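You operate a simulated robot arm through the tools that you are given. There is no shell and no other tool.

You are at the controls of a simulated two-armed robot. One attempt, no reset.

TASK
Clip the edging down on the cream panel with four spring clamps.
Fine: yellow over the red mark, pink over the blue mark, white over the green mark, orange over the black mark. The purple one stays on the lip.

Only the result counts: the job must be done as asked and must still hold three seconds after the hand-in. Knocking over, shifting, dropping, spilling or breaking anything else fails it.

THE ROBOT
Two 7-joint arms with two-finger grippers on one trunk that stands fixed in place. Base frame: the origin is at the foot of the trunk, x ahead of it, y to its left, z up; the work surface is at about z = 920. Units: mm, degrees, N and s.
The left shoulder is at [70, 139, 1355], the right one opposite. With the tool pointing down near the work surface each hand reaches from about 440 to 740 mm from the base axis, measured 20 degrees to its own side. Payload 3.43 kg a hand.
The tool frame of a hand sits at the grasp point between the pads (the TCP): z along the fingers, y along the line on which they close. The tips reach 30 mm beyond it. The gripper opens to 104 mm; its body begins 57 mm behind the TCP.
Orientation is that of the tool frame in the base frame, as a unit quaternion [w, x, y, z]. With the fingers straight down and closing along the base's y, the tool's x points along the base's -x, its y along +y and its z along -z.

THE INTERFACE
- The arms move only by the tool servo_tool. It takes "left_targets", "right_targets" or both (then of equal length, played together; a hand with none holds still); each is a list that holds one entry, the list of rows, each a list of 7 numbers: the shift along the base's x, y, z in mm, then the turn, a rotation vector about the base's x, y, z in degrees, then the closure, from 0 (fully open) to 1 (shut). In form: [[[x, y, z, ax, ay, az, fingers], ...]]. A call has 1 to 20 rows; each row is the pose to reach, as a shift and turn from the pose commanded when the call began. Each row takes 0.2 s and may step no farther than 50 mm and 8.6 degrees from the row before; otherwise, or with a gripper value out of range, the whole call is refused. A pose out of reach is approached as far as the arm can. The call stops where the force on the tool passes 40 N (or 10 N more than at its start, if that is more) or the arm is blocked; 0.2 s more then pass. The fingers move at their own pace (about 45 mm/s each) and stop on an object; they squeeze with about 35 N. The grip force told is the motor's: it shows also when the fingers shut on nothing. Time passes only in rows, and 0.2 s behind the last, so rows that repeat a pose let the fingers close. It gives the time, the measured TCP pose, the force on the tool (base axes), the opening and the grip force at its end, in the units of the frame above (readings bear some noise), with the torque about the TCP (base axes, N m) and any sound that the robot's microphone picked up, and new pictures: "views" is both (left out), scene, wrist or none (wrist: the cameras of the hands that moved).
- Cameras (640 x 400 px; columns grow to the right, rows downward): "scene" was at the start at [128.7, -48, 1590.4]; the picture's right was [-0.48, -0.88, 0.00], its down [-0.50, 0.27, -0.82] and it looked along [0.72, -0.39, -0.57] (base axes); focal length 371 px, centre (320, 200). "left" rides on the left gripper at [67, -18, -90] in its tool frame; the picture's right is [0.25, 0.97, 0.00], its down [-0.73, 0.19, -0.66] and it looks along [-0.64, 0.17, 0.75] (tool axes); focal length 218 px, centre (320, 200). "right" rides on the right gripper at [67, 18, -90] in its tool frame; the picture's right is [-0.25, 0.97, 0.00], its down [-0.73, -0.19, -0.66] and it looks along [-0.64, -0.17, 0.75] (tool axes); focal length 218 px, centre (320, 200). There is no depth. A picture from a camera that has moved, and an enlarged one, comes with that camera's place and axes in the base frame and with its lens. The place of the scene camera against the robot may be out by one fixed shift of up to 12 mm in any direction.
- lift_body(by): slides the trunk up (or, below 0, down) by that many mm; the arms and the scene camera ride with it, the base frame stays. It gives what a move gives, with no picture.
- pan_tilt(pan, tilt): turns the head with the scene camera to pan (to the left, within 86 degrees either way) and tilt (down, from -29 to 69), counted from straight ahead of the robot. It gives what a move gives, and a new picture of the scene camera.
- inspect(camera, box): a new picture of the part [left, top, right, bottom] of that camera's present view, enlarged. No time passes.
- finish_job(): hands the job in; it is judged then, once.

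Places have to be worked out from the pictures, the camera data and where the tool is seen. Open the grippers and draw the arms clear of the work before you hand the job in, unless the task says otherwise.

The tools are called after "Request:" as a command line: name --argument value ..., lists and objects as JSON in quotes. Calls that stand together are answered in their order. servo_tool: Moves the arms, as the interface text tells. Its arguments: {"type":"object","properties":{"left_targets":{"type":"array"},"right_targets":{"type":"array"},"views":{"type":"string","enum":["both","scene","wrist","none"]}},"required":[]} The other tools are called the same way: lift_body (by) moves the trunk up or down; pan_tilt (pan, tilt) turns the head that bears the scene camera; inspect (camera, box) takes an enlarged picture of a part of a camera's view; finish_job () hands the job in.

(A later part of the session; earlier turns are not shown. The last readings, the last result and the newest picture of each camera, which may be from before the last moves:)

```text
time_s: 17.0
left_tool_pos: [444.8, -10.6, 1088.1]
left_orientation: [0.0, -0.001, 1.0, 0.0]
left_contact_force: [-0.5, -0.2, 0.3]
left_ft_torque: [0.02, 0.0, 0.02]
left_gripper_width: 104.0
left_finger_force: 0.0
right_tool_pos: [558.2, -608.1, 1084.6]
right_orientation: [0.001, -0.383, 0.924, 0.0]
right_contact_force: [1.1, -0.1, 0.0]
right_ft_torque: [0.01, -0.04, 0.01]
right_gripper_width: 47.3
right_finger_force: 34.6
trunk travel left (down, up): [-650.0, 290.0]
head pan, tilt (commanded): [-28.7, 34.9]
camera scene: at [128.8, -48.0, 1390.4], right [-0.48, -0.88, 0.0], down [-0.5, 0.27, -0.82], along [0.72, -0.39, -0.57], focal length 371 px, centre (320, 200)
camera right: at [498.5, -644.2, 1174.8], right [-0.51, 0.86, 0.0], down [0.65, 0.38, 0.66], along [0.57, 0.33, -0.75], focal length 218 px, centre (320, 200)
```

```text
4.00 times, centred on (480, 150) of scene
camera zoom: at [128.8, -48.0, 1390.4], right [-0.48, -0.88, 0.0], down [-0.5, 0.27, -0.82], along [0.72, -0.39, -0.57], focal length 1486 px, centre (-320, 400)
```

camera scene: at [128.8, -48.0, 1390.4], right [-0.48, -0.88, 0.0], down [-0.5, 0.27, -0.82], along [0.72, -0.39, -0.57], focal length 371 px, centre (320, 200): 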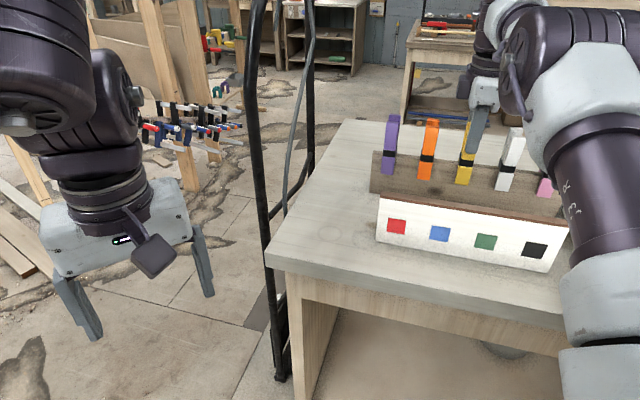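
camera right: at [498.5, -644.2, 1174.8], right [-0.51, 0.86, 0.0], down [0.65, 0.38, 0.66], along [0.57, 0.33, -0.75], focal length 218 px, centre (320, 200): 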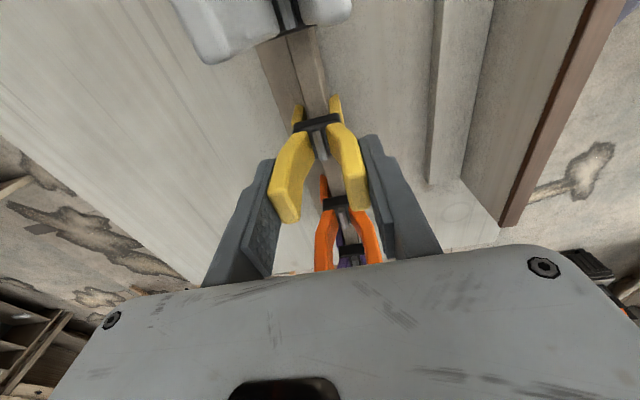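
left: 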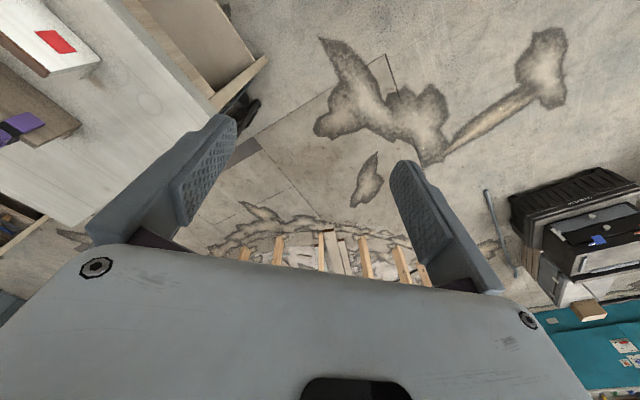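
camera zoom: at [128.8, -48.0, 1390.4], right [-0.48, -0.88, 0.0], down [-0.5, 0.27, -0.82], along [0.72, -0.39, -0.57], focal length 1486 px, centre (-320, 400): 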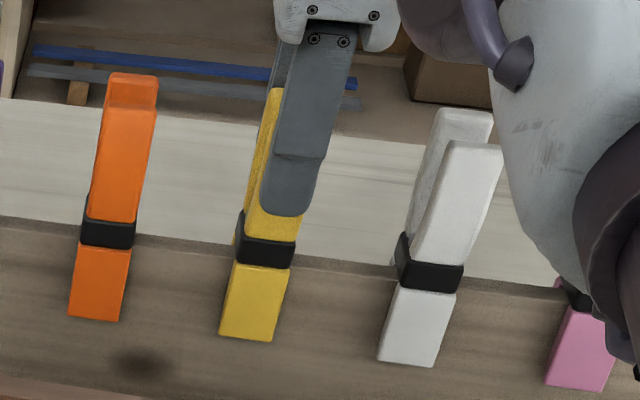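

The fingers stopped at 47.3 mm with 34.6 N. I need to see whether the jaws opened, so I'll enlarge the jaw area.

Request:
inspect --camera "right" --box '[270, 80, 370, 150]'

Request:
inspect --camera "scene" --box '[435, 130, 515, 190]'

```text
5.71 times, centred on (320, 115) of right
camera zoom: at [498.5, -644.2, 1174.8], right [-0.51, 0.86, 0.0], down [0.65, 0.38, 0.66], along [0.57, 0.33, -0.75], focal length 1247 px, centre (320, 686)
```

zoom: 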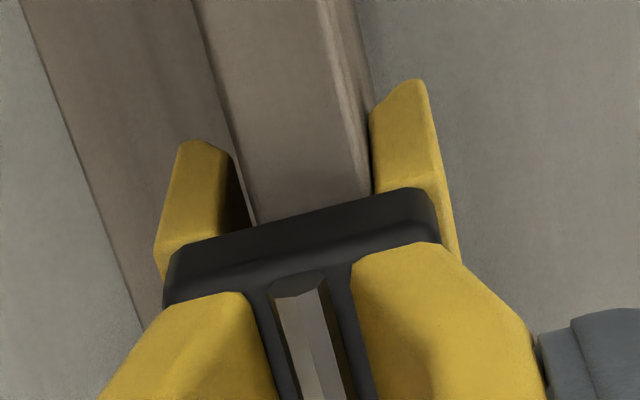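

```text
6.67 times, centred on (475, 160) of scene
camera zoom: at [128.8, -48.0, 1390.4], right [-0.48, -0.88, 0.0], down [-0.5, 0.27, -0.82], along [0.72, -0.39, -0.57], focal length 2476 px, centre (-713, 467)
```

zoom: 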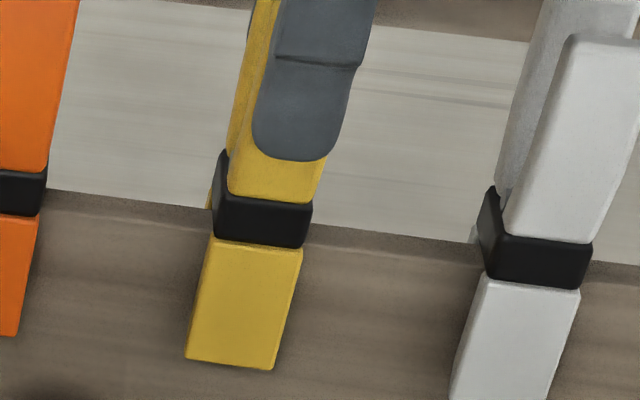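

The jaws barely opened: with the fingertips this low the pads bear at the bend of the handles, which gives poor leverage. I'll open, correct 2 mm toward the robot, and raise so only the fingertips press the handle ends, then squeeze again.

Request:
servo_tool --right_targets '[[[0, 0, 0, 0, 0, 0, 0.45], [0, 0, 0, 0, 0, 0, 0.45], [-1.4, 1.4, 12, 0, 0, 0, 0.45], [-1.4, 1.4, 21, 0, 0, 0, 0.45], [-1.4, 1.4, 21, 0, 0, 0, 0.45]]]' --views "both"

Request:
inspect --camera "right" --box '[220, 60, 460, 210]'

Request:
inspect --camera "scene" --box '[435, 110, 531, 170]'

```text
time_s: 18.2
left_tool_pos: [445.2, -11.6, 1087.5]
left_orientation: [0.001, 0.0, 1.0, 0.001]
left_contact_force: [0.1, -0.4, -0.2]
left_ft_torque: [-0.04, -0.01, 0.0]
left_gripper_width: 104.1
left_finger_force: 0.0
right_tool_pos: [556.5, -603.5, 1105.4]
right_orientation: [0.001, -0.383, 0.924, 0.001]
right_contact_force: [-0.7, -0.4, -0.1]
right_ft_torque: [-0.01, 0.01, 0.02]
right_gripper_width: 57.3
right_finger_force: 0.0
trunk travel left (down, up): [-650.0, 290.0]
head pan, tilt (commanded): [-28.7, 34.9]
camera scene: at [129.0, -48.2, 1390.4], right [-0.48, -0.88, 0.0], down [-0.5, 0.27, -0.82], along [0.72, -0.39, -0.57], focal length 371 px, centre (320, 200)
camera right: at [497.0, -641.5, 1194.3], right [-0.51, 0.86, 0.0], down [0.65, 0.38, 0.66], along [0.57, 0.33, -0.75], focal length 218 px, centre (320, 200)
```

scene: 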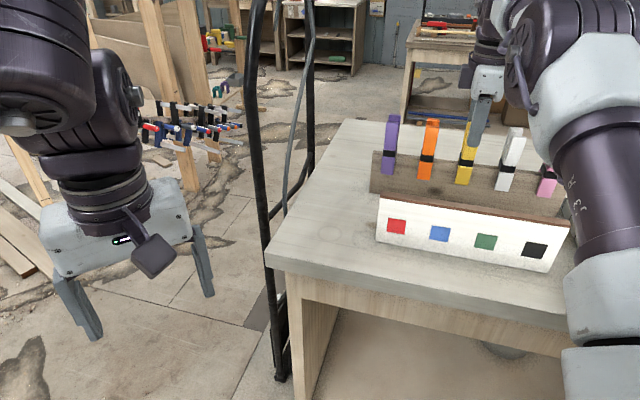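
right: 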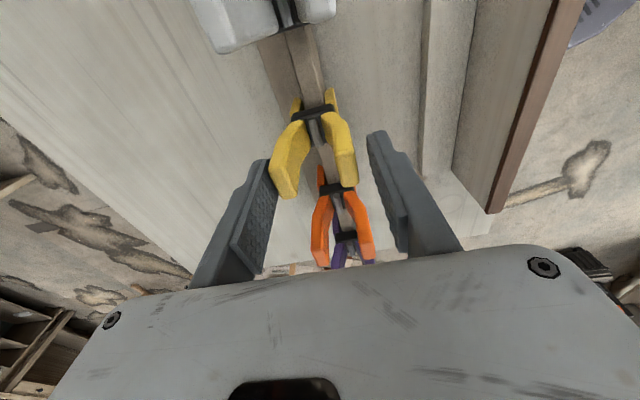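

```text
2.67 times, centred on (340, 135) of right
camera zoom: at [497.0, -641.5, 1194.3], right [-0.51, 0.86, 0.0], down [0.65, 0.38, 0.66], along [0.57, 0.33, -0.75], focal length 582 px, centre (267, 373)
```

zoom: 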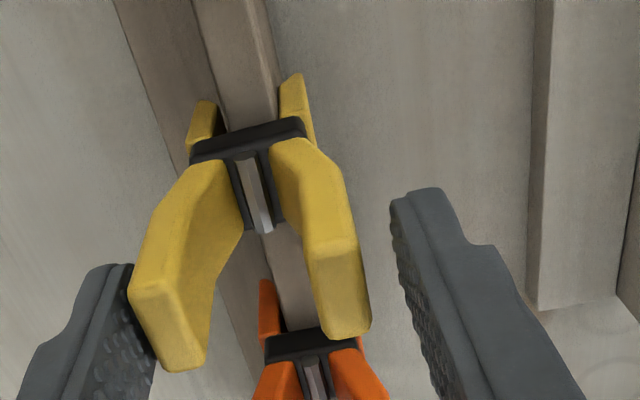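

```text
6.67 times, centred on (483, 140) of scene
camera zoom: at [129.0, -48.2, 1390.4], right [-0.48, -0.88, 0.0], down [-0.5, 0.27, -0.82], along [0.72, -0.39, -0.57], focal length 2476 px, centre (-767, 600)
```

zoom: 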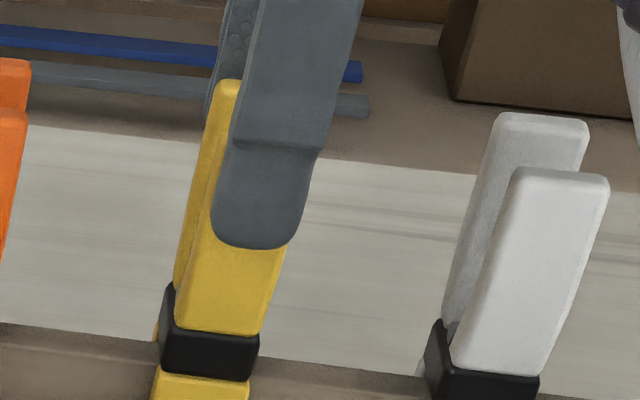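

The clamp now sits about 3-4 mm rearward of the hand's centre and the fingertips overlap the handle ends by about 18 mm. I'll re-centre (shift ≈ +4 mm in x), raise 4 mm and squeeze again near the handle ends.

Request:
servo_tool --right_targets '[[[4, 0, 4, 0, 0, 0, 0.45], [4, 0, 4, 0, 0, 0, 0.5], [4, 0, 4, 0, 0, 0, 0.6], [4, 0, 4, 0, 0, 0, 0.75], [4, 0, 4, 0, 0, 0, 0.9], [4, 0, 4, 0, 0, 0, 1], [4, 0, 4, 0, 0, 0, 1], [4, 0, 4, 0, 0, 0, 1]]]' --views "both"

Request:
inspect --camera "right" --box '[220, 60, 460, 210]'

Request:
inspect --camera "scene" --box '[435, 130, 531, 190]'

```text
time_s: 20.0
left_tool_pos: [445.7, -10.3, 1088.1]
left_orientation: [0.0, -0.001, 1.0, 0.0]
left_contact_force: [0.2, -0.1, -1.4]
left_ft_torque: [-0.02, 0.02, -0.02]
left_gripper_width: 104.2
left_finger_force: 0.0
right_tool_pos: [560.9, -605.5, 1109.4]
right_orientation: [0.001, -0.382, 0.924, 0.001]
right_contact_force: [0.2, 0.8, 0.7]
right_ft_torque: [0.02, 0.0, 0.0]
right_gripper_width: 47.0
right_finger_force: 35.0
trunk travel left (down, up): [-650.0, 290.0]
head pan, tilt (commanded): [-28.7, 34.9]
camera scene: at [128.9, -48.1, 1390.4], right [-0.48, -0.88, 0.0], down [-0.5, 0.27, -0.82], along [0.72, -0.39, -0.57], focal length 371 px, centre (320, 200)
camera right: at [500.4, -641.4, 1198.3], right [-0.51, 0.86, 0.0], down [0.65, 0.38, 0.66], along [0.57, 0.33, -0.75], focal length 218 px, centre (320, 200)
```

scene: 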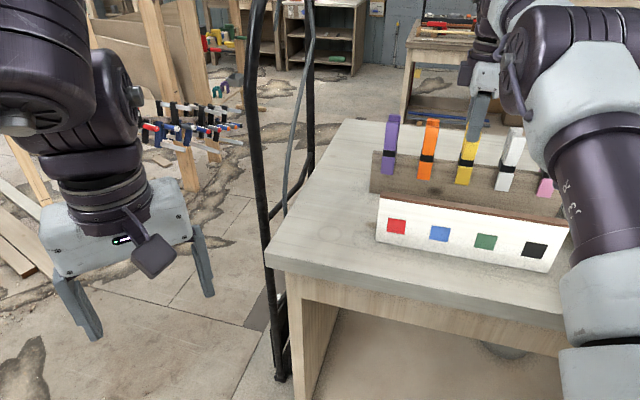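
right: 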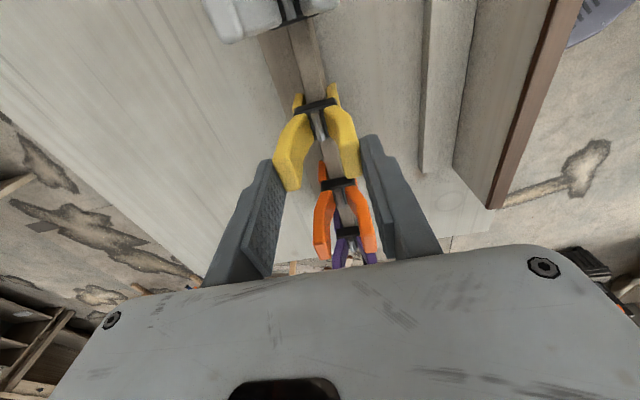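

```text
2.67 times, centred on (340, 135) of right
camera zoom: at [500.4, -641.4, 1198.3], right [-0.51, 0.86, 0.0], down [0.65, 0.38, 0.66], along [0.57, 0.33, -0.75], focal length 582 px, centre (267, 373)
```

zoom: 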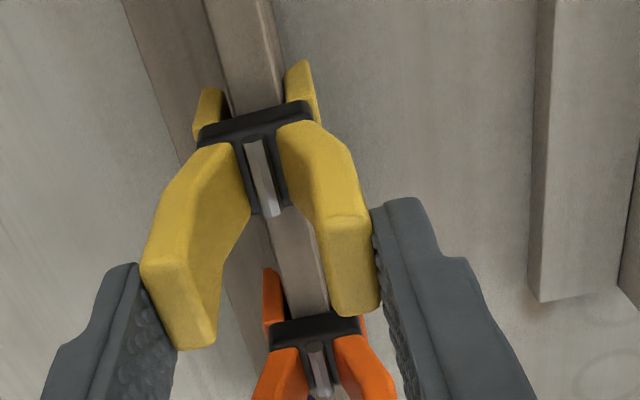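

```text
6.67 times, centred on (483, 160) of scene
camera zoom: at [128.9, -48.1, 1390.4], right [-0.48, -0.88, 0.0], down [-0.5, 0.27, -0.82], along [0.72, -0.39, -0.57], focal length 2476 px, centre (-767, 467)
```

zoom: 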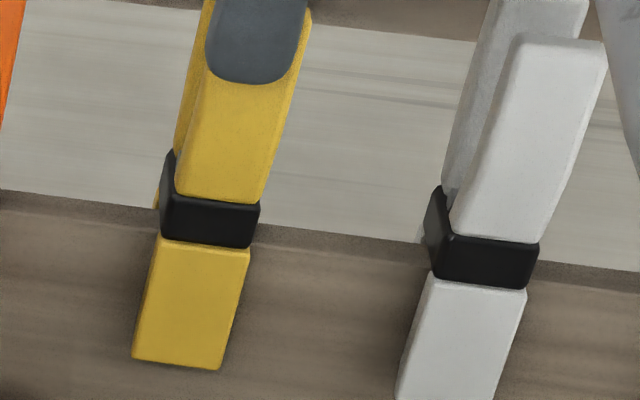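

Still 47 mm at 35 N, so the handles haven't yielded yet. I'll open, rise another 10 mm so only the last few millimetres of the handles are pressed, for the longest lever, and squeeze again.

Request:
servo_tool --right_targets '[[[0, 0, 0, 0, 0, 0, 0.5], [0, 0, 5, 0, 0, 0, 0.5], [0, 0, 10, 0, 0, 0, 0.5], [0, 0, 10, 0, 0, 0, 0.6], [0, 0, 10, 0, 0, 0, 0.75], [0, 0, 10, 0, 0, 0, 1], [0, 0, 10, 0, 0, 0, 1], [0, 0, 10, 0, 0, 0, 1]]]' --views "both"

Request:
inspect --camera "right" --box '[220, 60, 460, 210]'

Request:
inspect --camera "scene" --box '[435, 110, 531, 170]'

```text
time_s: 21.8
left_tool_pos: [445.1, -11.5, 1088.4]
left_orientation: [0.0, -0.001, 1.0, 0.0]
left_contact_force: [1.1, 0.5, 0.6]
left_ft_torque: [-0.01, -0.01, 0.02]
left_gripper_width: 103.9
left_finger_force: 0.1
right_tool_pos: [560.3, -603.5, 1119.8]
right_orientation: [0.002, -0.382, 0.924, 0.001]
right_contact_force: [0.8, -0.2, -0.5]
right_ft_torque: [-0.05, 0.0, 0.0]
right_gripper_width: 47.2
right_finger_force: 35.3
trunk travel left (down, up): [-650.0, 290.0]
head pan, tilt (commanded): [-28.7, 34.9]
camera scene: at [128.9, -48.1, 1390.4], right [-0.48, -0.88, 0.0], down [-0.5, 0.27, -0.82], along [0.72, -0.39, -0.57], focal length 371 px, centre (320, 200)
camera right: at [500.5, -639.8, 1208.6], right [-0.51, 0.86, 0.0], down [0.65, 0.38, 0.66], along [0.57, 0.33, -0.75], focal length 218 px, centre (320, 200)
```

scene: 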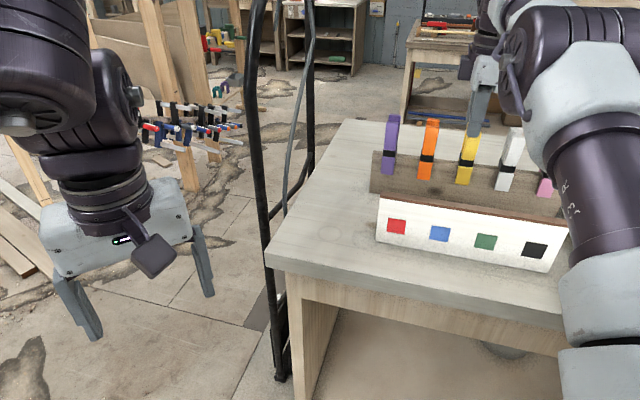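
right: 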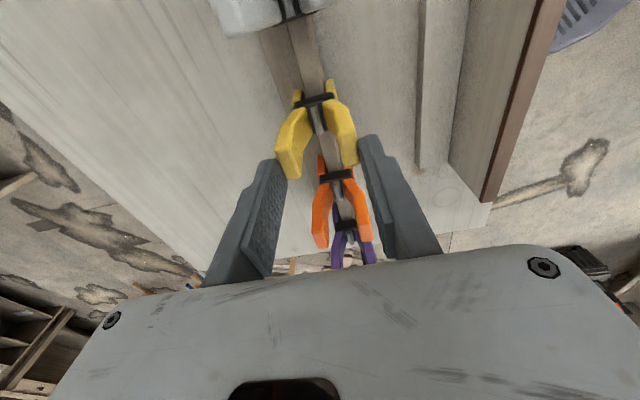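

```text
2.67 times, centred on (340, 135) of right
camera zoom: at [500.5, -639.8, 1208.6], right [-0.51, 0.86, 0.0], down [0.65, 0.38, 0.66], along [0.57, 0.33, -0.75], focal length 582 px, centre (267, 373)
```

zoom: 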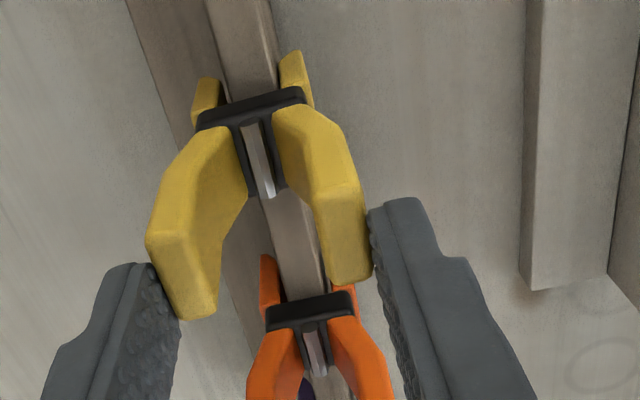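

```text
6.67 times, centred on (483, 140) of scene
camera zoom: at [128.9, -48.1, 1390.4], right [-0.48, -0.88, 0.0], down [-0.5, 0.27, -0.82], along [0.72, -0.39, -0.57], focal length 2476 px, centre (-767, 600)
```

zoom: 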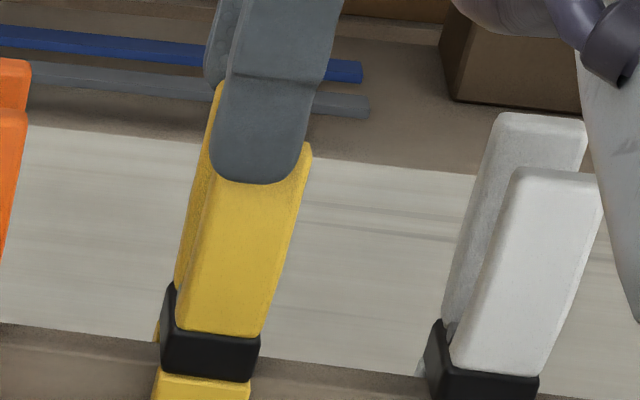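

Contact is now right at the handle ends and still 47.2 mm. I'll simply hold the squeeze for a few seconds to see whether the handles move slowly under the load.

Request:
servo_tool --right_targets '[[[0, 0, 0, 0, 0, 0, 1], [0, 0, 0, 0, 0, 0, 1], [0, 0, 0, 0, 0, 0, 1], [0, 0, 0, 0, 0, 0, 1], [0, 0, 0, 0, 0, 0, 1], [0, 0, 0, 0, 0, 0, 1], [0, 0, 0, 0, 0, 0, 1], [0, 0, 0, 0, 0, 0, 1], [0, 0, 0, 0, 0, 0, 1], [0, 0, 0, 0, 0, 0, 1]]]' --views "none"

Request:
inspect --camera "scene" --box '[435, 120, 515, 200]'

Request:
inspect --camera "right" --box '[270, 70, 370, 140]'

```text
time_s: 24.0
left_tool_pos: [443.8, -10.7, 1087.5]
left_orientation: [0.001, 0.0, 1.0, 0.0]
left_contact_force: [-0.3, -0.4, -1.8]
left_ft_torque: [-0.01, 0.01, -0.01]
left_gripper_width: 103.9
left_finger_force: 0.1
right_tool_pos: [561.2, -603.8, 1119.9]
right_orientation: [0.0, -0.383, 0.924, 0.0]
right_contact_force: [-0.4, -0.2, -0.7]
right_ft_torque: [0.02, 0.01, -0.04]
right_gripper_width: 47.1
right_finger_force: 35.4
trunk travel left (down, up): [-650.0, 290.0]
head pan, tilt (commanded): [-28.7, 34.9]
```

```text
5.00 times, centred on (475, 160) of scene
camera zoom: at [128.9, -48.1, 1390.4], right [-0.48, -0.88, 0.0], down [-0.5, 0.27, -0.82], along [0.72, -0.39, -0.57], focal length 1857 px, centre (-455, 400)
```

zoom: 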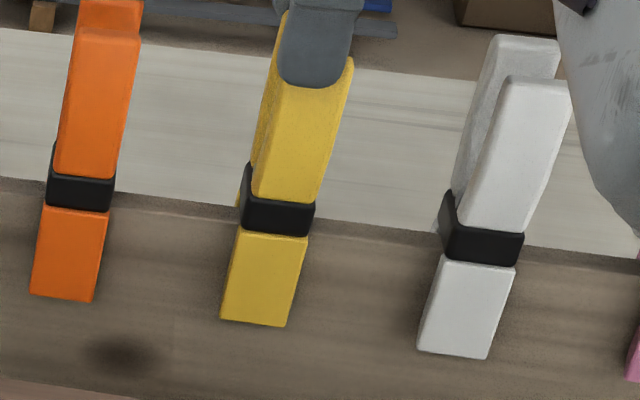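

```text
5.71 times, centred on (320, 105) of right
camera zoom: at [500.5, -639.8, 1208.6], right [-0.51, 0.86, 0.0], down [0.65, 0.38, 0.66], along [0.57, 0.33, -0.75], focal length 1247 px, centre (320, 743)
```

zoom: 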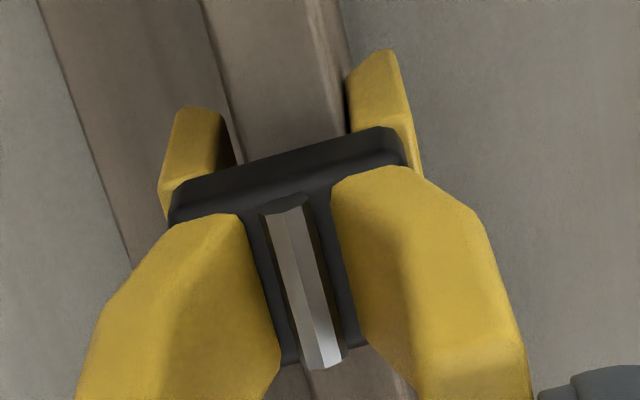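

No creep at all. I'll check the handles' free width by easing the fingers to 50 mm and reading the force, to tell whether 47 mm is the un-squeezed width.

Request:
servo_tool --right_targets '[[[0, 0, 0, 0, 0, 0, 0.52], [0, 0, 0, 0, 0, 0, 0.52], [0, 0, 0, 0, 0, 0, 0.52]]]' --views "wrist"

Request:
inspect --camera "right" --box '[260, 80, 400, 190]'

```text
time_s: 24.8
left_tool_pos: [443.4, -10.2, 1087.5]
left_orientation: [0.001, -0.001, 1.0, 0.001]
left_contact_force: [0.5, -0.4, 0.3]
left_ft_torque: [0.03, -0.01, 0.03]
left_gripper_width: 103.9
left_finger_force: 0.1
right_tool_pos: [560.3, -603.3, 1119.9]
right_orientation: [0.001, -0.383, 0.924, 0.0]
right_contact_force: [0.0, -0.2, -0.1]
right_ft_torque: [0.02, -0.03, -0.03]
right_gripper_width: 49.9
right_finger_force: 0.0
trunk travel left (down, up): [-650.0, 290.0]
head pan, tilt (commanded): [-28.7, 34.9]
camera right: at [500.4, -639.7, 1208.8], right [-0.51, 0.86, 0.0], down [0.65, 0.38, 0.66], along [0.57, 0.33, -0.75], focal length 218 px, centre (320, 200)
```

right: 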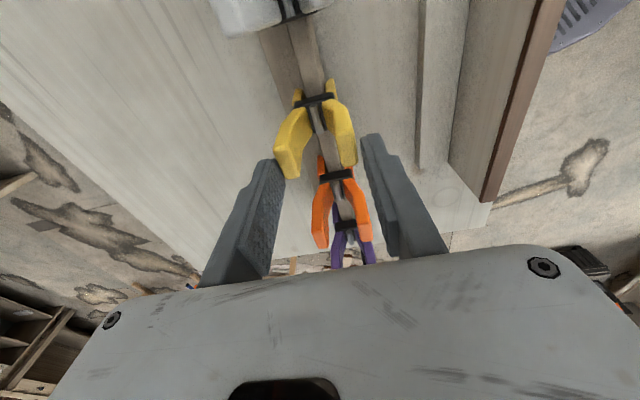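

```text
3.64 times, centred on (330, 135) of right
camera zoom: at [500.4, -639.7, 1208.8], right [-0.51, 0.86, 0.0], down [0.65, 0.38, 0.66], along [0.57, 0.33, -0.75], focal length 794 px, centre (284, 436)
```

zoom: 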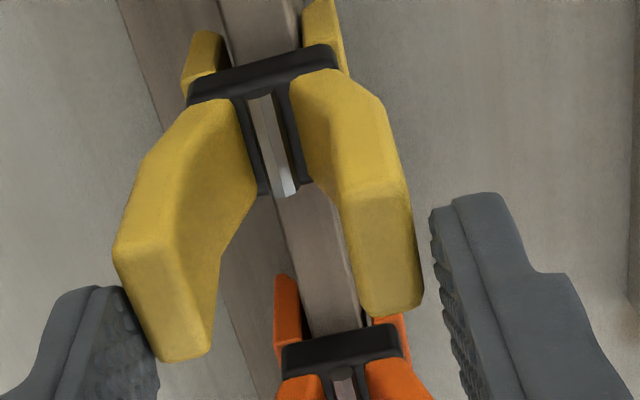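

47 mm is the free width, so 35 N at the ends has not opened it yet. Let me test how firmly it holds: re-centre by about 1.5 mm, squeeze with more overlap (z≈1112), then raise just 2 mm and read the vertical force.

Request:
servo_tool --right_targets '[[[1, -1, 0, 0, 0, 0, 0.5], [1, -1, -7, 0, 0, 0, 0.5], [1, -1, -7, 0, 0, 0, 0.6], [1, -1, -7, 0, 0, 0, 1], [1, -1, -7, 0, 0, 0, 1], [1, -1, -7, 0, 0, 0, 1], [1, -1, -5, 0, 0, 0, 1], [1, -1, -5, 0, 0, 0, 1]]]' --views "wrist"

```text
time_s: 26.6
left_tool_pos: [446.0, -10.8, 1088.0]
left_orientation: [-0.001, -0.001, 1.0, 0.0]
left_contact_force: [-0.3, 0.3, -0.7]
left_ft_torque: [-0.03, 0.01, 0.03]
left_gripper_width: 104.3
left_finger_force: 0.0
right_tool_pos: [560.5, -604.2, 1114.6]
right_orientation: [0.001, -0.383, 0.924, 0.001]
right_contact_force: [0.9, -0.6, -1.2]
right_ft_torque: [-0.02, -0.01, 0.02]
right_gripper_width: 47.1
right_finger_force: 34.9
trunk travel left (down, up): [-650.0, 290.0]
head pan, tilt (commanded): [-28.7, 34.9]
camera right: at [501.2, -640.6, 1204.5], right [-0.51, 0.86, 0.0], down [0.65, 0.38, 0.66], along [0.57, 0.33, -0.75], focal length 218 px, centre (320, 200)
```

right: 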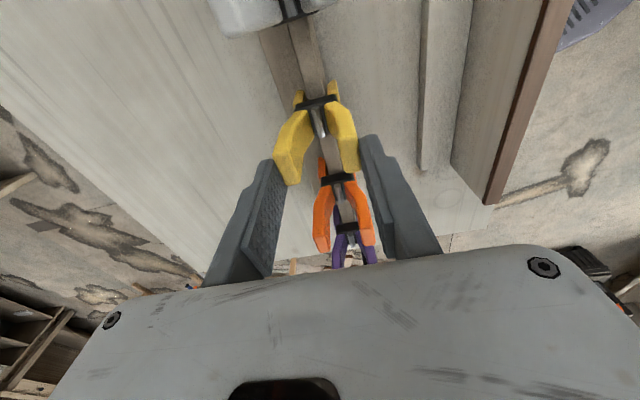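

Only about 1 N of vertical force after raising 2 mm, so the squeezed clamp may already be free. I'll raise another 6 mm slowly and look.

Request:
servo_tool --right_targets '[[[0, 0, 2, 0, 0, 0, 1], [0, 0, 4, 0, 0, 0, 1], [0, 0, 6, 0, 0, 0, 1], [0, 0, 6, 0, 0, 0, 1]]]' --views "both"

Request:
inspect --camera "scene" --box '[435, 120, 515, 200]'

Request:
inspect --camera "right" --box '[260, 70, 400, 180]'

```text
time_s: 27.6
left_tool_pos: [444.7, -10.9, 1088.5]
left_orientation: [0.0, -0.001, 1.0, 0.0]
left_contact_force: [-0.7, -0.3, 0.3]
left_ft_torque: [0.0, 0.01, -0.01]
left_gripper_width: 103.8
left_finger_force: 0.1
right_tool_pos: [560.3, -605.6, 1122.3]
right_orientation: [0.001, -0.384, 0.924, 0.0]
right_contact_force: [-0.8, -0.1, -0.5]
right_ft_torque: [-0.02, 0.01, 0.03]
right_gripper_width: 47.4
right_finger_force: 34.9
trunk travel left (down, up): [-650.0, 290.0]
head pan, tilt (commanded): [-28.7, 34.9]
camera scene: at [128.9, -48.1, 1390.4], right [-0.48, -0.88, 0.0], down [-0.5, 0.27, -0.82], along [0.72, -0.39, -0.57], focal length 371 px, centre (320, 200)
camera right: at [501.1, -641.5, 1210.6], right [-0.51, 0.86, 0.0], down [0.65, 0.38, 0.66], along [0.57, 0.33, -0.75], focal length 218 px, centre (320, 200)
```

scene: 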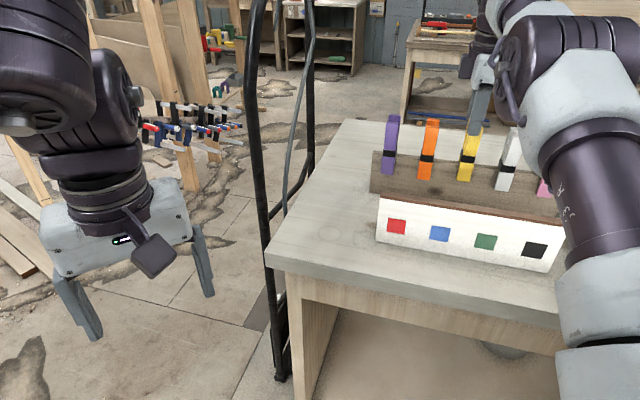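
right: 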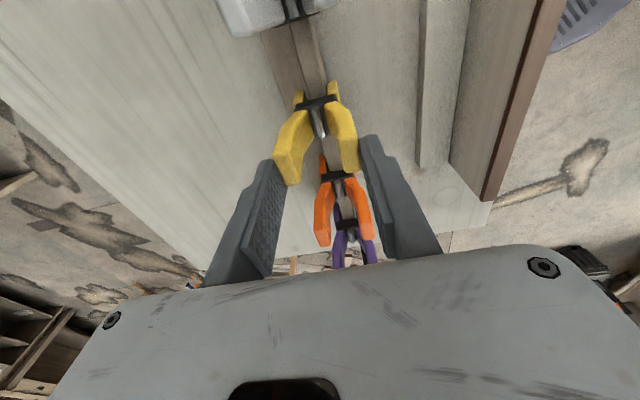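

```text
5.00 times, centred on (475, 160) of scene
camera zoom: at [128.9, -48.1, 1390.4], right [-0.48, -0.88, 0.0], down [-0.5, 0.27, -0.82], along [0.72, -0.39, -0.57], focal length 1857 px, centre (-455, 400)
```

zoom: 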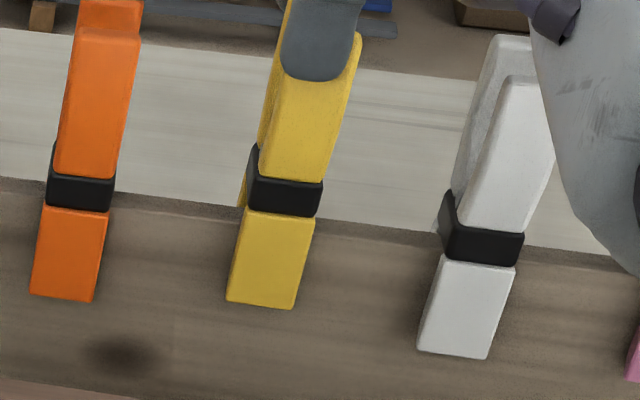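

```text
3.64 times, centred on (330, 125) of right
camera zoom: at [501.1, -641.5, 1210.6], right [-0.51, 0.86, 0.0], down [0.65, 0.38, 0.66], along [0.57, 0.33, -0.75], focal length 794 px, centre (284, 473)
```

zoom: 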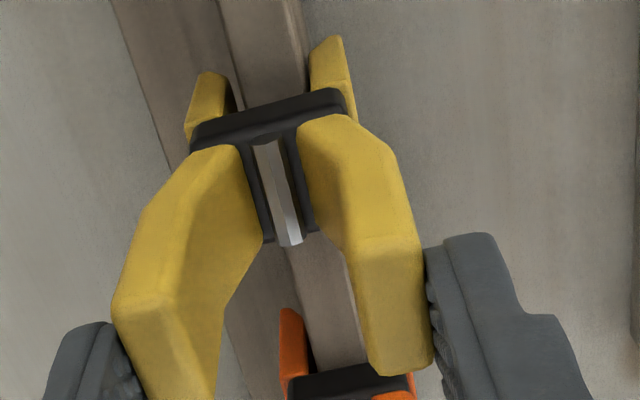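

The clamp is rising freely with the hand, so it lifts off while squeezed. I'll use the trunk to raise it straight up, clear of the lip, holding the squeeze.

Request:
lift_body --by 60

Request:
inspect --camera "scene" --box '[380, 120, 580, 290]'

Request:
inspect --camera "right" --box '[220, 40, 420, 180]'

```text
time_s: 28.6
left_tool_pos: [444.7, -11.4, 1147.5]
left_orientation: [0.001, -0.002, 1.0, 0.0]
left_contact_force: [0.0, -0.1, -0.2]
left_ft_torque: [-0.01, 0.01, -0.01]
left_gripper_width: 104.1
left_finger_force: 0.1
right_tool_pos: [560.1, -605.0, 1182.0]
right_orientation: [0.001, -0.383, 0.924, 0.002]
right_contact_force: [0.2, -0.1, -1.2]
right_ft_torque: [-0.01, 0.0, 0.01]
right_gripper_width: 46.9
right_finger_force: 34.8
trunk travel left (down, up): [-710.0, 230.0]
head pan, tilt (commanded): [-28.7, 34.9]
```

```text
2.35 times, centred on (480, 205) of scene
camera zoom: at [129.2, -48.3, 1450.3], right [-0.48, -0.88, 0.0], down [-0.5, 0.27, -0.82], along [0.72, -0.39, -0.57], focal length 874 px, centre (-56, 188)
```

zoom: 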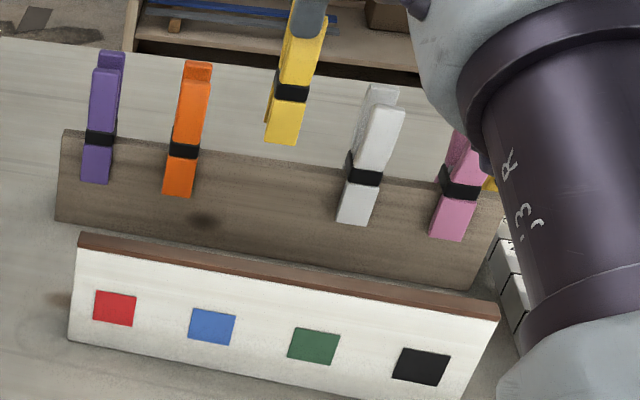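

```text
2.86 times, centred on (320, 110) of right
camera zoom: at [501.3, -641.6, 1270.3], right [-0.51, 0.86, 0.0], down [0.65, 0.38, 0.66], along [0.57, 0.33, -0.75], focal length 624 px, centre (320, 457)
```

zoom: 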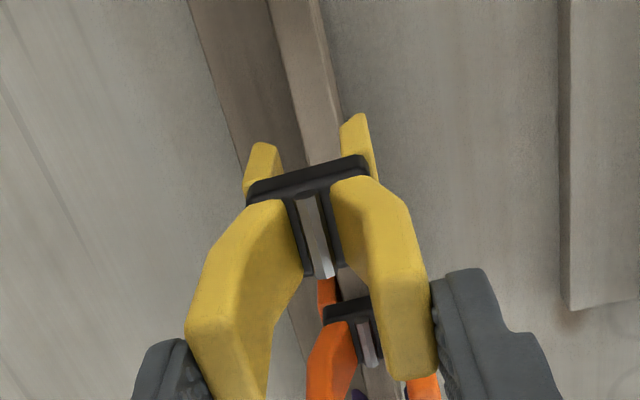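

Yellow is off the lip and held squarely, and the other clamps are undisturbed. I'll raise the trunk another 100 mm and carry it across to above the red mark.

Request:
lift_body --by 100

Request:
servo_tool --right_targets '[[[-7, 37, 0, 0, 0, 0, 1], [-15, 75, 0, 0, 0, 0, 1], [-22, 112, 0, 0, 0, 0, 1], [-30, 150, 0, 0, 0, 0, 1], [-37.2, 186.7, 0, 0, 0, 0, 1], [-37.2, 186.7, 0, 0, 0, 0, 1]]]' --views "both"

```text
time_s: 29.9
left_tool_pos: [446.3, -10.8, 1247.4]
left_orientation: [0.0, -0.001, 1.0, 0.0]
left_contact_force: [0.1, 0.6, -0.2]
left_ft_torque: [-0.02, 0.02, 0.01]
left_gripper_width: 103.8
left_finger_force: 0.1
right_tool_pos: [560.9, -605.6, 1281.8]
right_orientation: [0.001, -0.382, 0.924, 0.001]
right_contact_force: [0.3, -0.8, -1.3]
right_ft_torque: [-0.04, -0.01, 0.02]
right_gripper_width: 47.3
right_finger_force: 35.3
trunk travel left (down, up): [-810.0, 130.0]
head pan, tilt (commanded): [-28.7, 34.9]
```

```text
time_s: 31.3
left_tool_pos: [445.8, -10.5, 1247.9]
left_orientation: [-0.001, -0.001, 1.0, 0.0]
left_contact_force: [0.4, 0.8, -0.8]
left_ft_torque: [-0.01, 0.0, 0.0]
left_gripper_width: 104.1
left_finger_force: 0.0
right_tool_pos: [543.8, -521.7, 1282.7]
right_orientation: [-0.001, -0.384, 0.923, 0.0]
right_contact_force: [0.4, -0.1, 0.0]
right_ft_torque: [-0.01, 0.02, 0.0]
right_gripper_width: 46.9
right_finger_force: 34.9
right hand out of reach, approached as far as the arm can: row 3, 4, 5, 6
trunk travel left (down, up): [-810.0, 130.0]
head pan, tilt (commanded): [-28.7, 34.9]
camera scene: at [129.8, -47.8, 1550.3], right [-0.48, -0.88, 0.0], down [-0.5, 0.27, -0.82], along [0.72, -0.39, -0.57], focal length 371 px, centre (320, 200)
camera right: at [484.1, -557.7, 1371.2], right [-0.51, 0.86, 0.0], down [0.65, 0.38, 0.66], along [0.57, 0.33, -0.75], focal length 218 px, centre (320, 200)
```

scene: 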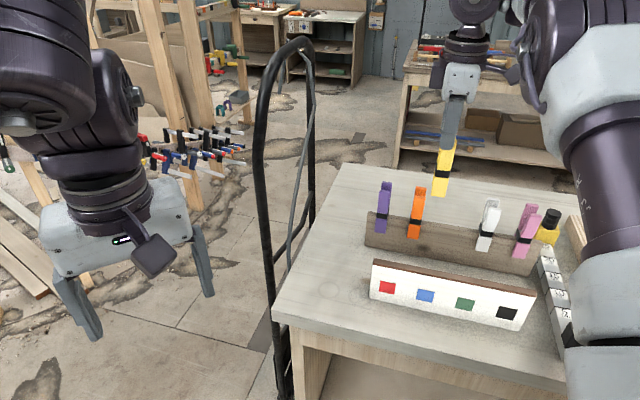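
right: 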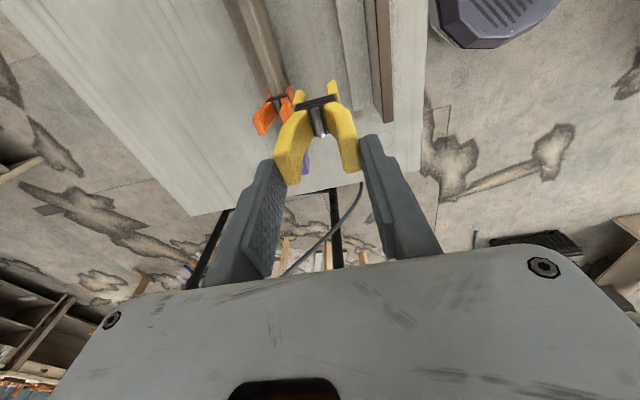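

The arm hit its inner limit because the wrist is too high relative to the shoulder. I'll raise the trunk 100 mm more, then lower the hand and continue inward to the red mark.

Request:
lift_body --by 100

Request:
servo_tool --right_targets '[[[0, 0, -35, 0, 0, 0, 1], [0, 0, -70, 0, 0, 0, 1], [0, 0, -105, 0, 0, 0, 1], [0, 0, -140, 0, 0, 0, 1], [-5, 25, -150, 0, 0, 0, 1], [-10, 51, -150, 0, 0, 0, 1], [-15, 77, -150, 0, 0, 0, 1], [-20.9, 103.4, -150, 0, 0, 0, 1], [-20.9, 103.4, -150, 0, 0, 0, 1]]]' --views "both"

```text
time_s: 32.6
left_tool_pos: [444.7, -11.1, 1347.2]
left_orientation: [0.0, -0.001, 1.0, 0.0]
left_contact_force: [-0.8, -0.7, -0.4]
left_ft_torque: [-0.02, -0.03, 0.01]
left_gripper_width: 104.1
left_finger_force: 0.1
right_tool_pos: [543.4, -520.4, 1381.7]
right_orientation: [0.001, -0.384, 0.924, 0.001]
right_contact_force: [-1.0, -0.8, -0.8]
right_ft_torque: [-0.02, 0.0, -0.02]
right_gripper_width: 47.2
right_finger_force: 35.1
trunk travel left (down, up): [-910.0, 30.0]
head pan, tilt (commanded): [-28.7, 34.9]
```

```text
time_s: 34.6
left_tool_pos: [446.2, -11.9, 1347.9]
left_orientation: [0.0, -0.001, 1.0, 0.0]
left_contact_force: [0.1, 0.0, -0.1]
left_ft_torque: [-0.01, 0.02, 0.03]
left_gripper_width: 104.3
left_finger_force: 0.1
right_tool_pos: [559.8, -533.4, 1291.9]
right_orientation: [-0.001, -0.383, 0.924, 0.003]
right_contact_force: [0.1, 0.1, 0.2]
right_ft_torque: [0.03, 0.04, -0.03]
right_gripper_width: 47.1
right_finger_force: 35.1
right hand out of reach, approached as far as the arm can: row 1, 2, 3, 4, 5, 6, 7, 8, 9
trunk travel left (down, up): [-910.0, 30.0]
head pan, tilt (commanded): [-28.7, 34.9]
camera scene: at [129.5, -48.3, 1650.3], right [-0.48, -0.88, 0.0], down [-0.5, 0.27, -0.82], along [0.72, -0.39, -0.57], focal length 371 px, centre (320, 200)
camera right: at [499.4, -570.0, 1379.8], right [-0.51, 0.86, 0.0], down [0.65, 0.38, 0.66], along [0.57, 0.34, -0.75], focal length 218 px, centre (320, 200)
```

scene: 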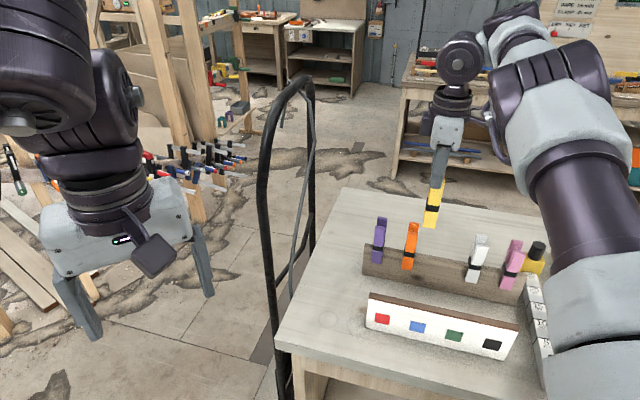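
right: 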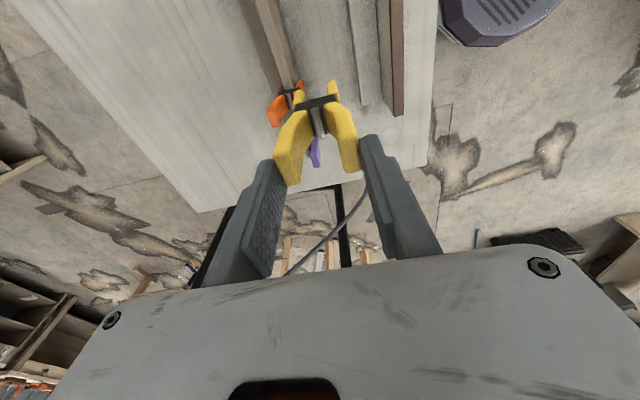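

The arm has wound into an awkward posture after the outward reach. I'll back out along the path it came in on (over the lip, then the earlier waypoint over the table), which should restore the better posture.

Request:
servo_tool --right_targets '[[[0, -20, 15, 0, 0, 0, 1], [0, -40, 30, 0, 0, 0, 1], [0, -60, 45, 0, 0, 0, 1], [-5, -78, 48, 0, 0, 0, 1], [-5, -78, 48, 0, 0, 0, 1]]]' --views "none"

Request:
servo_tool --right_targets '[[[-30, 14, 20, 0, 0, 0, 1], [-60, 28, 40, 0, 0, -1, 1], [-90, 42, 50, 0, 0, -2, 1], [-120, 56, 60, 0, 0, -4, 1], [-120, 56, 60, 0, 0, -4, 1]]]' --views "both"

```text
time_s: 35.8
left_tool_pos: [445.2, -10.0, 1347.0]
left_orientation: [0.001, -0.001, 1.0, 0.0]
left_contact_force: [0.1, -0.7, -0.2]
left_ft_torque: [0.0, 0.0, -0.01]
left_gripper_width: 104.0
left_finger_force: 0.0
right_tool_pos: [559.7, -612.4, 1345.6]
right_orientation: [0.0, -0.383, 0.924, 0.002]
right_contact_force: [0.1, 0.9, -1.5]
right_ft_torque: [0.0, 0.03, 0.02]
right_gripper_width: 47.0
right_finger_force: 35.0
trunk travel left (down, up): [-910.0, 30.0]
head pan, tilt (commanded): [-28.7, 34.9]
```

```text
time_s: 37.0
left_tool_pos: [444.3, -10.0, 1348.4]
left_orientation: [0.0, -0.001, 1.0, 0.001]
left_contact_force: [-0.2, 0.6, 0.2]
left_ft_torque: [-0.01, -0.04, -0.01]
left_gripper_width: 104.1
left_finger_force: 0.0
right_tool_pos: [461.8, -579.3, 1414.6]
right_orientation: [0.0, -0.351, 0.936, 0.003]
right_contact_force: [-0.1, 0.0, -0.8]
right_ft_torque: [0.02, -0.01, 0.0]
right_gripper_width: 47.0
right_finger_force: 35.3
right hand out of reach, approached as far as the arm can: row 3, 4, 5
trunk travel left (down, up): [-910.0, 30.0]
head pan, tilt (commanded): [-28.7, 34.9]
camera scene: at [127.5, -47.2, 1650.5], right [-0.48, -0.88, 0.0], down [-0.5, 0.27, -0.82], along [0.72, -0.39, -0.57], focal length 371 px, centre (320, 200)
camera right: at [400.1, -610.6, 1502.9], right [-0.44, 0.9, 0.0], down [0.68, 0.33, 0.66], along [0.59, 0.3, -0.75], focal length 218 px, centre (320, 200)
```

scene: 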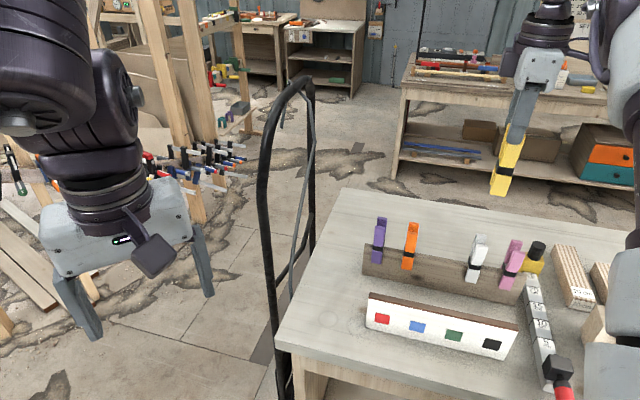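
right: 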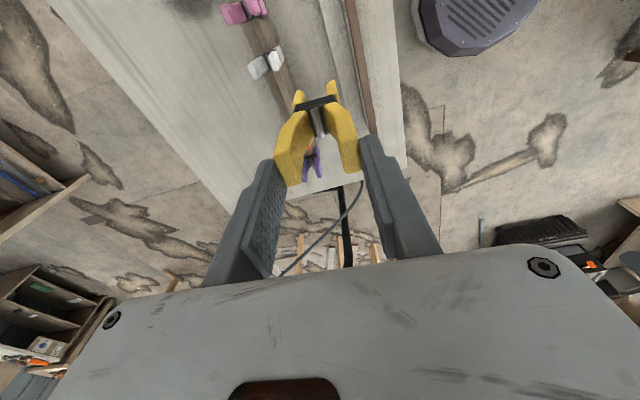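

The inner limit corresponds to a constant shoulder–wrist distance, so the arm's elbow posture is what blocks it. I'll turn the head to look at the right arm's posture.

Request:
pan_tilt --pan -55 --tilt 15

Request:
pan_tilt --pan -80 --tilt 35

```text
time_s: 37.9
left_tool_pos: [446.0, -10.0, 1348.5]
left_orientation: [0.001, -0.001, 1.0, 0.0]
left_contact_force: [0.1, -0.1, -0.5]
left_ft_torque: [-0.02, -0.02, -0.01]
left_gripper_width: 103.8
left_finger_force: 0.1
right_tool_pos: [464.0, -578.7, 1413.1]
right_orientation: [0.0, -0.351, 0.936, 0.003]
right_contact_force: [0.5, 0.1, -0.7]
right_ft_torque: [0.01, 0.0, -0.01]
right_gripper_width: 47.2
right_finger_force: 35.1
trunk travel left (down, up): [-910.0, 30.0]
head pan, tilt (commanded): [-55.0, 15.0]
camera scene: at [105.6, -82.7, 1682.2], right [-0.82, -0.57, 0.0], down [-0.15, 0.21, -0.97], along [0.55, -0.79, -0.26], focal length 371 px, centre (320, 200)
```

scene: 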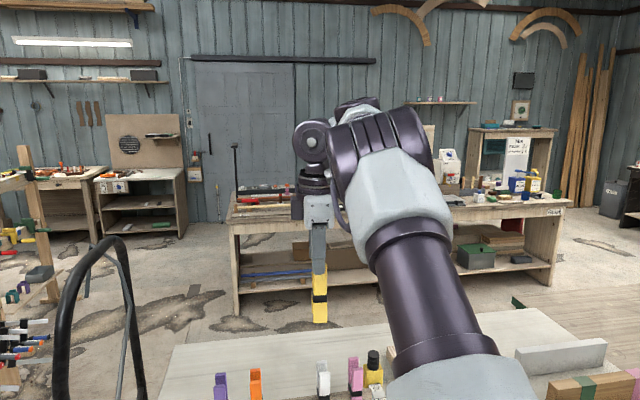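

```text
time_s: 38.8
left_tool_pos: [445.0, -10.1, 1348.0]
left_orientation: [0.0, -0.001, 1.0, 0.0]
left_contact_force: [-0.6, 0.2, -0.2]
left_ft_torque: [-0.03, 0.0, 0.0]
left_gripper_width: 103.7
left_finger_force: 0.0
right_tool_pos: [463.2, -580.1, 1414.0]
right_orientation: [0.0, -0.352, 0.936, 0.003]
right_contact_force: [0.6, -1.7, -1.1]
right_ft_torque: [0.0, 0.01, -0.04]
right_gripper_width: 47.0
right_finger_force: 35.2
trunk travel left (down, up): [-910.0, 30.0]
head pan, tilt (commanded): [-80.0, 35.0]
camera scene: at [67.1, -92.7, 1650.3], right [-0.98, -0.17, 0.0], down [-0.1, 0.56, -0.82], along [0.14, -0.81, -0.57], focal length 371 px, centre (320, 200)
```

scene: 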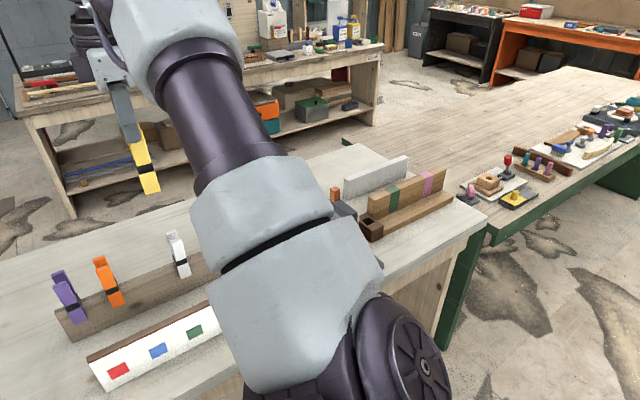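

I'll try unwinding the wrist: rotate the hand back toward its starting yaw here, then move inward, since the start pose was well inside this limit.

Request:
servo_tool --right_targets '[[[0, 0, 0, 0, 0, -8.2, 1], [0, 0, 0, 0, 0, -16.4, 1], [0, 0, 0, 0, 0, -24.6, 1], [0, 0, 0, 0, 0, -32.8, 1], [0, 0, 0, 0, 0, -41, 1], [0, 0, 0, 0, 0, -41, 1]]]' --views "none"

Request:
servo_tool --right_targets '[[[-15, 20, -5, 0, 0, 0, 1], [-30, 40, -10, 0, 0, 0, 1], [-45, 60, -15, 0, 0, 0, 1], [-60, 80, -15, 0, 0, 0, 1], [-78, 95, -15, 0, 0, 0, 1], [-78, 95, -15, 0, 0, 0, 1]]]' --views "none"

```text
time_s: 40.2
left_tool_pos: [444.5, -10.9, 1347.5]
left_orientation: [0.0, -0.001, 1.0, 0.0]
left_contact_force: [0.3, -0.3, 0.7]
left_ft_torque: [0.0, 0.03, -0.04]
left_gripper_width: 104.0
left_finger_force: 0.2
right_tool_pos: [478.7, -608.0, 1421.2]
right_orientation: [-0.001, -0.001, 1.0, 0.002]
right_contact_force: [-0.7, -0.6, -0.6]
right_ft_torque: [0.02, 0.03, 0.0]
right_gripper_width: 47.3
right_finger_force: 34.9
right hand out of reach, approached as far as the arm can: row 2, 3, 4, 5, 6
trunk travel left (down, up): [-910.0, 30.0]
head pan, tilt (commanded): [-80.0, 35.0]
```

```text
time_s: 41.6
left_tool_pos: [442.7, -11.8, 1348.3]
left_orientation: [0.0, -0.002, 1.0, 0.0]
left_contact_force: [-0.1, 0.1, -0.9]
left_ft_torque: [-0.02, -0.03, 0.03]
left_gripper_width: 104.2
left_finger_force: 0.1
right_tool_pos: [457.2, -616.2, 1426.4]
right_orientation: [0.001, -0.001, 1.0, 0.001]
right_contact_force: [-0.3, 0.4, -1.2]
right_ft_torque: [0.03, -0.01, 0.0]
right_gripper_width: 47.0
right_finger_force: 34.8
right hand out of reach, approached as far as the arm can: row 1, 2, 3, 4, 5, 6
trunk travel left (down, up): [-910.0, 30.0]
head pan, tilt (commanded): [-80.0, 35.0]
```

In this posture the usable shoulder–wrist distance is about 625–695 mm, so the panel can be reached by keeping the shoulder lower instead. I'll turn the hand back to 45°, then step the trunk down while raising the hand and moving inward.

Request:
servo_tool --right_targets '[[[0, 0, 0, 0, 0, 7.5, 1], [0, 0, 0, 0, 0, 15, 1], [0, 0, 0, 0, 0, 22.5, 1], [0, 0, 0, 0, 0, 30, 1], [0, 0, 0, 0, 0, 37.5, 1], [0, 0, 0, 0, 0, 45.1, 1], [20, 20, 0, 0, 0, 45.1, 1], [45, 45, 0, 0, 0, 45.1, 1], [70, 70, 0, 0, 0, 45.1, 1], [83, 82, 0, 0, 0, 45.1, 1], [83, 82, 0, 0, 0, 45.1, 1]]]' --views "none"

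Request:
pan_tilt --pan -40 --tilt 35

```text
time_s: 44.0
left_tool_pos: [443.6, -10.8, 1347.2]
left_orientation: [0.0, 0.001, 1.0, 0.0]
left_contact_force: [-0.3, -0.3, -0.4]
left_ft_torque: [-0.03, 0.02, -0.01]
left_gripper_width: 104.3
left_finger_force: 0.1
right_tool_pos: [541.4, -535.0, 1420.5]
right_orientation: [0.0, -0.384, 0.923, 0.001]
right_contact_force: [-0.1, 0.1, 0.3]
right_ft_torque: [0.03, 0.0, 0.01]
right_gripper_width: 47.1
right_finger_force: 35.0
trunk travel left (down, up): [-910.0, 30.0]
head pan, tilt (commanded): [-80.0, 35.0]
```

```text
time_s: 45.1
left_tool_pos: [446.1, -11.4, 1348.5]
left_orientation: [0.0, -0.001, 1.0, 0.0]
left_contact_force: [0.5, 0.3, -0.4]
left_ft_torque: [0.03, 0.0, -0.01]
left_gripper_width: 103.9
left_finger_force: 0.2
right_tool_pos: [543.0, -534.0, 1420.0]
right_orientation: [0.0, -0.385, 0.923, 0.001]
right_contact_force: [0.3, -0.1, -0.8]
right_ft_torque: [0.01, -0.04, 0.02]
right_gripper_width: 47.2
right_finger_force: 35.1
trunk travel left (down, up): [-910.0, 30.0]
head pan, tilt (commanded): [-40.0, 35.0]
camera scene: at [119.2, -62.5, 1650.3], right [-0.64, -0.77, 0.0], down [-0.44, 0.37, -0.82], along [0.63, -0.53, -0.57], focal length 371 px, centre (320, 200)
```

scene: 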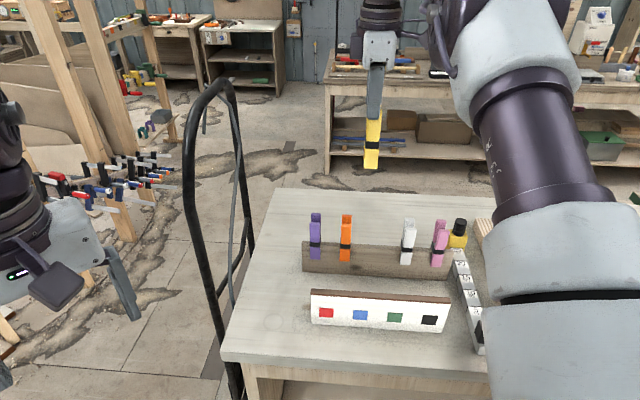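

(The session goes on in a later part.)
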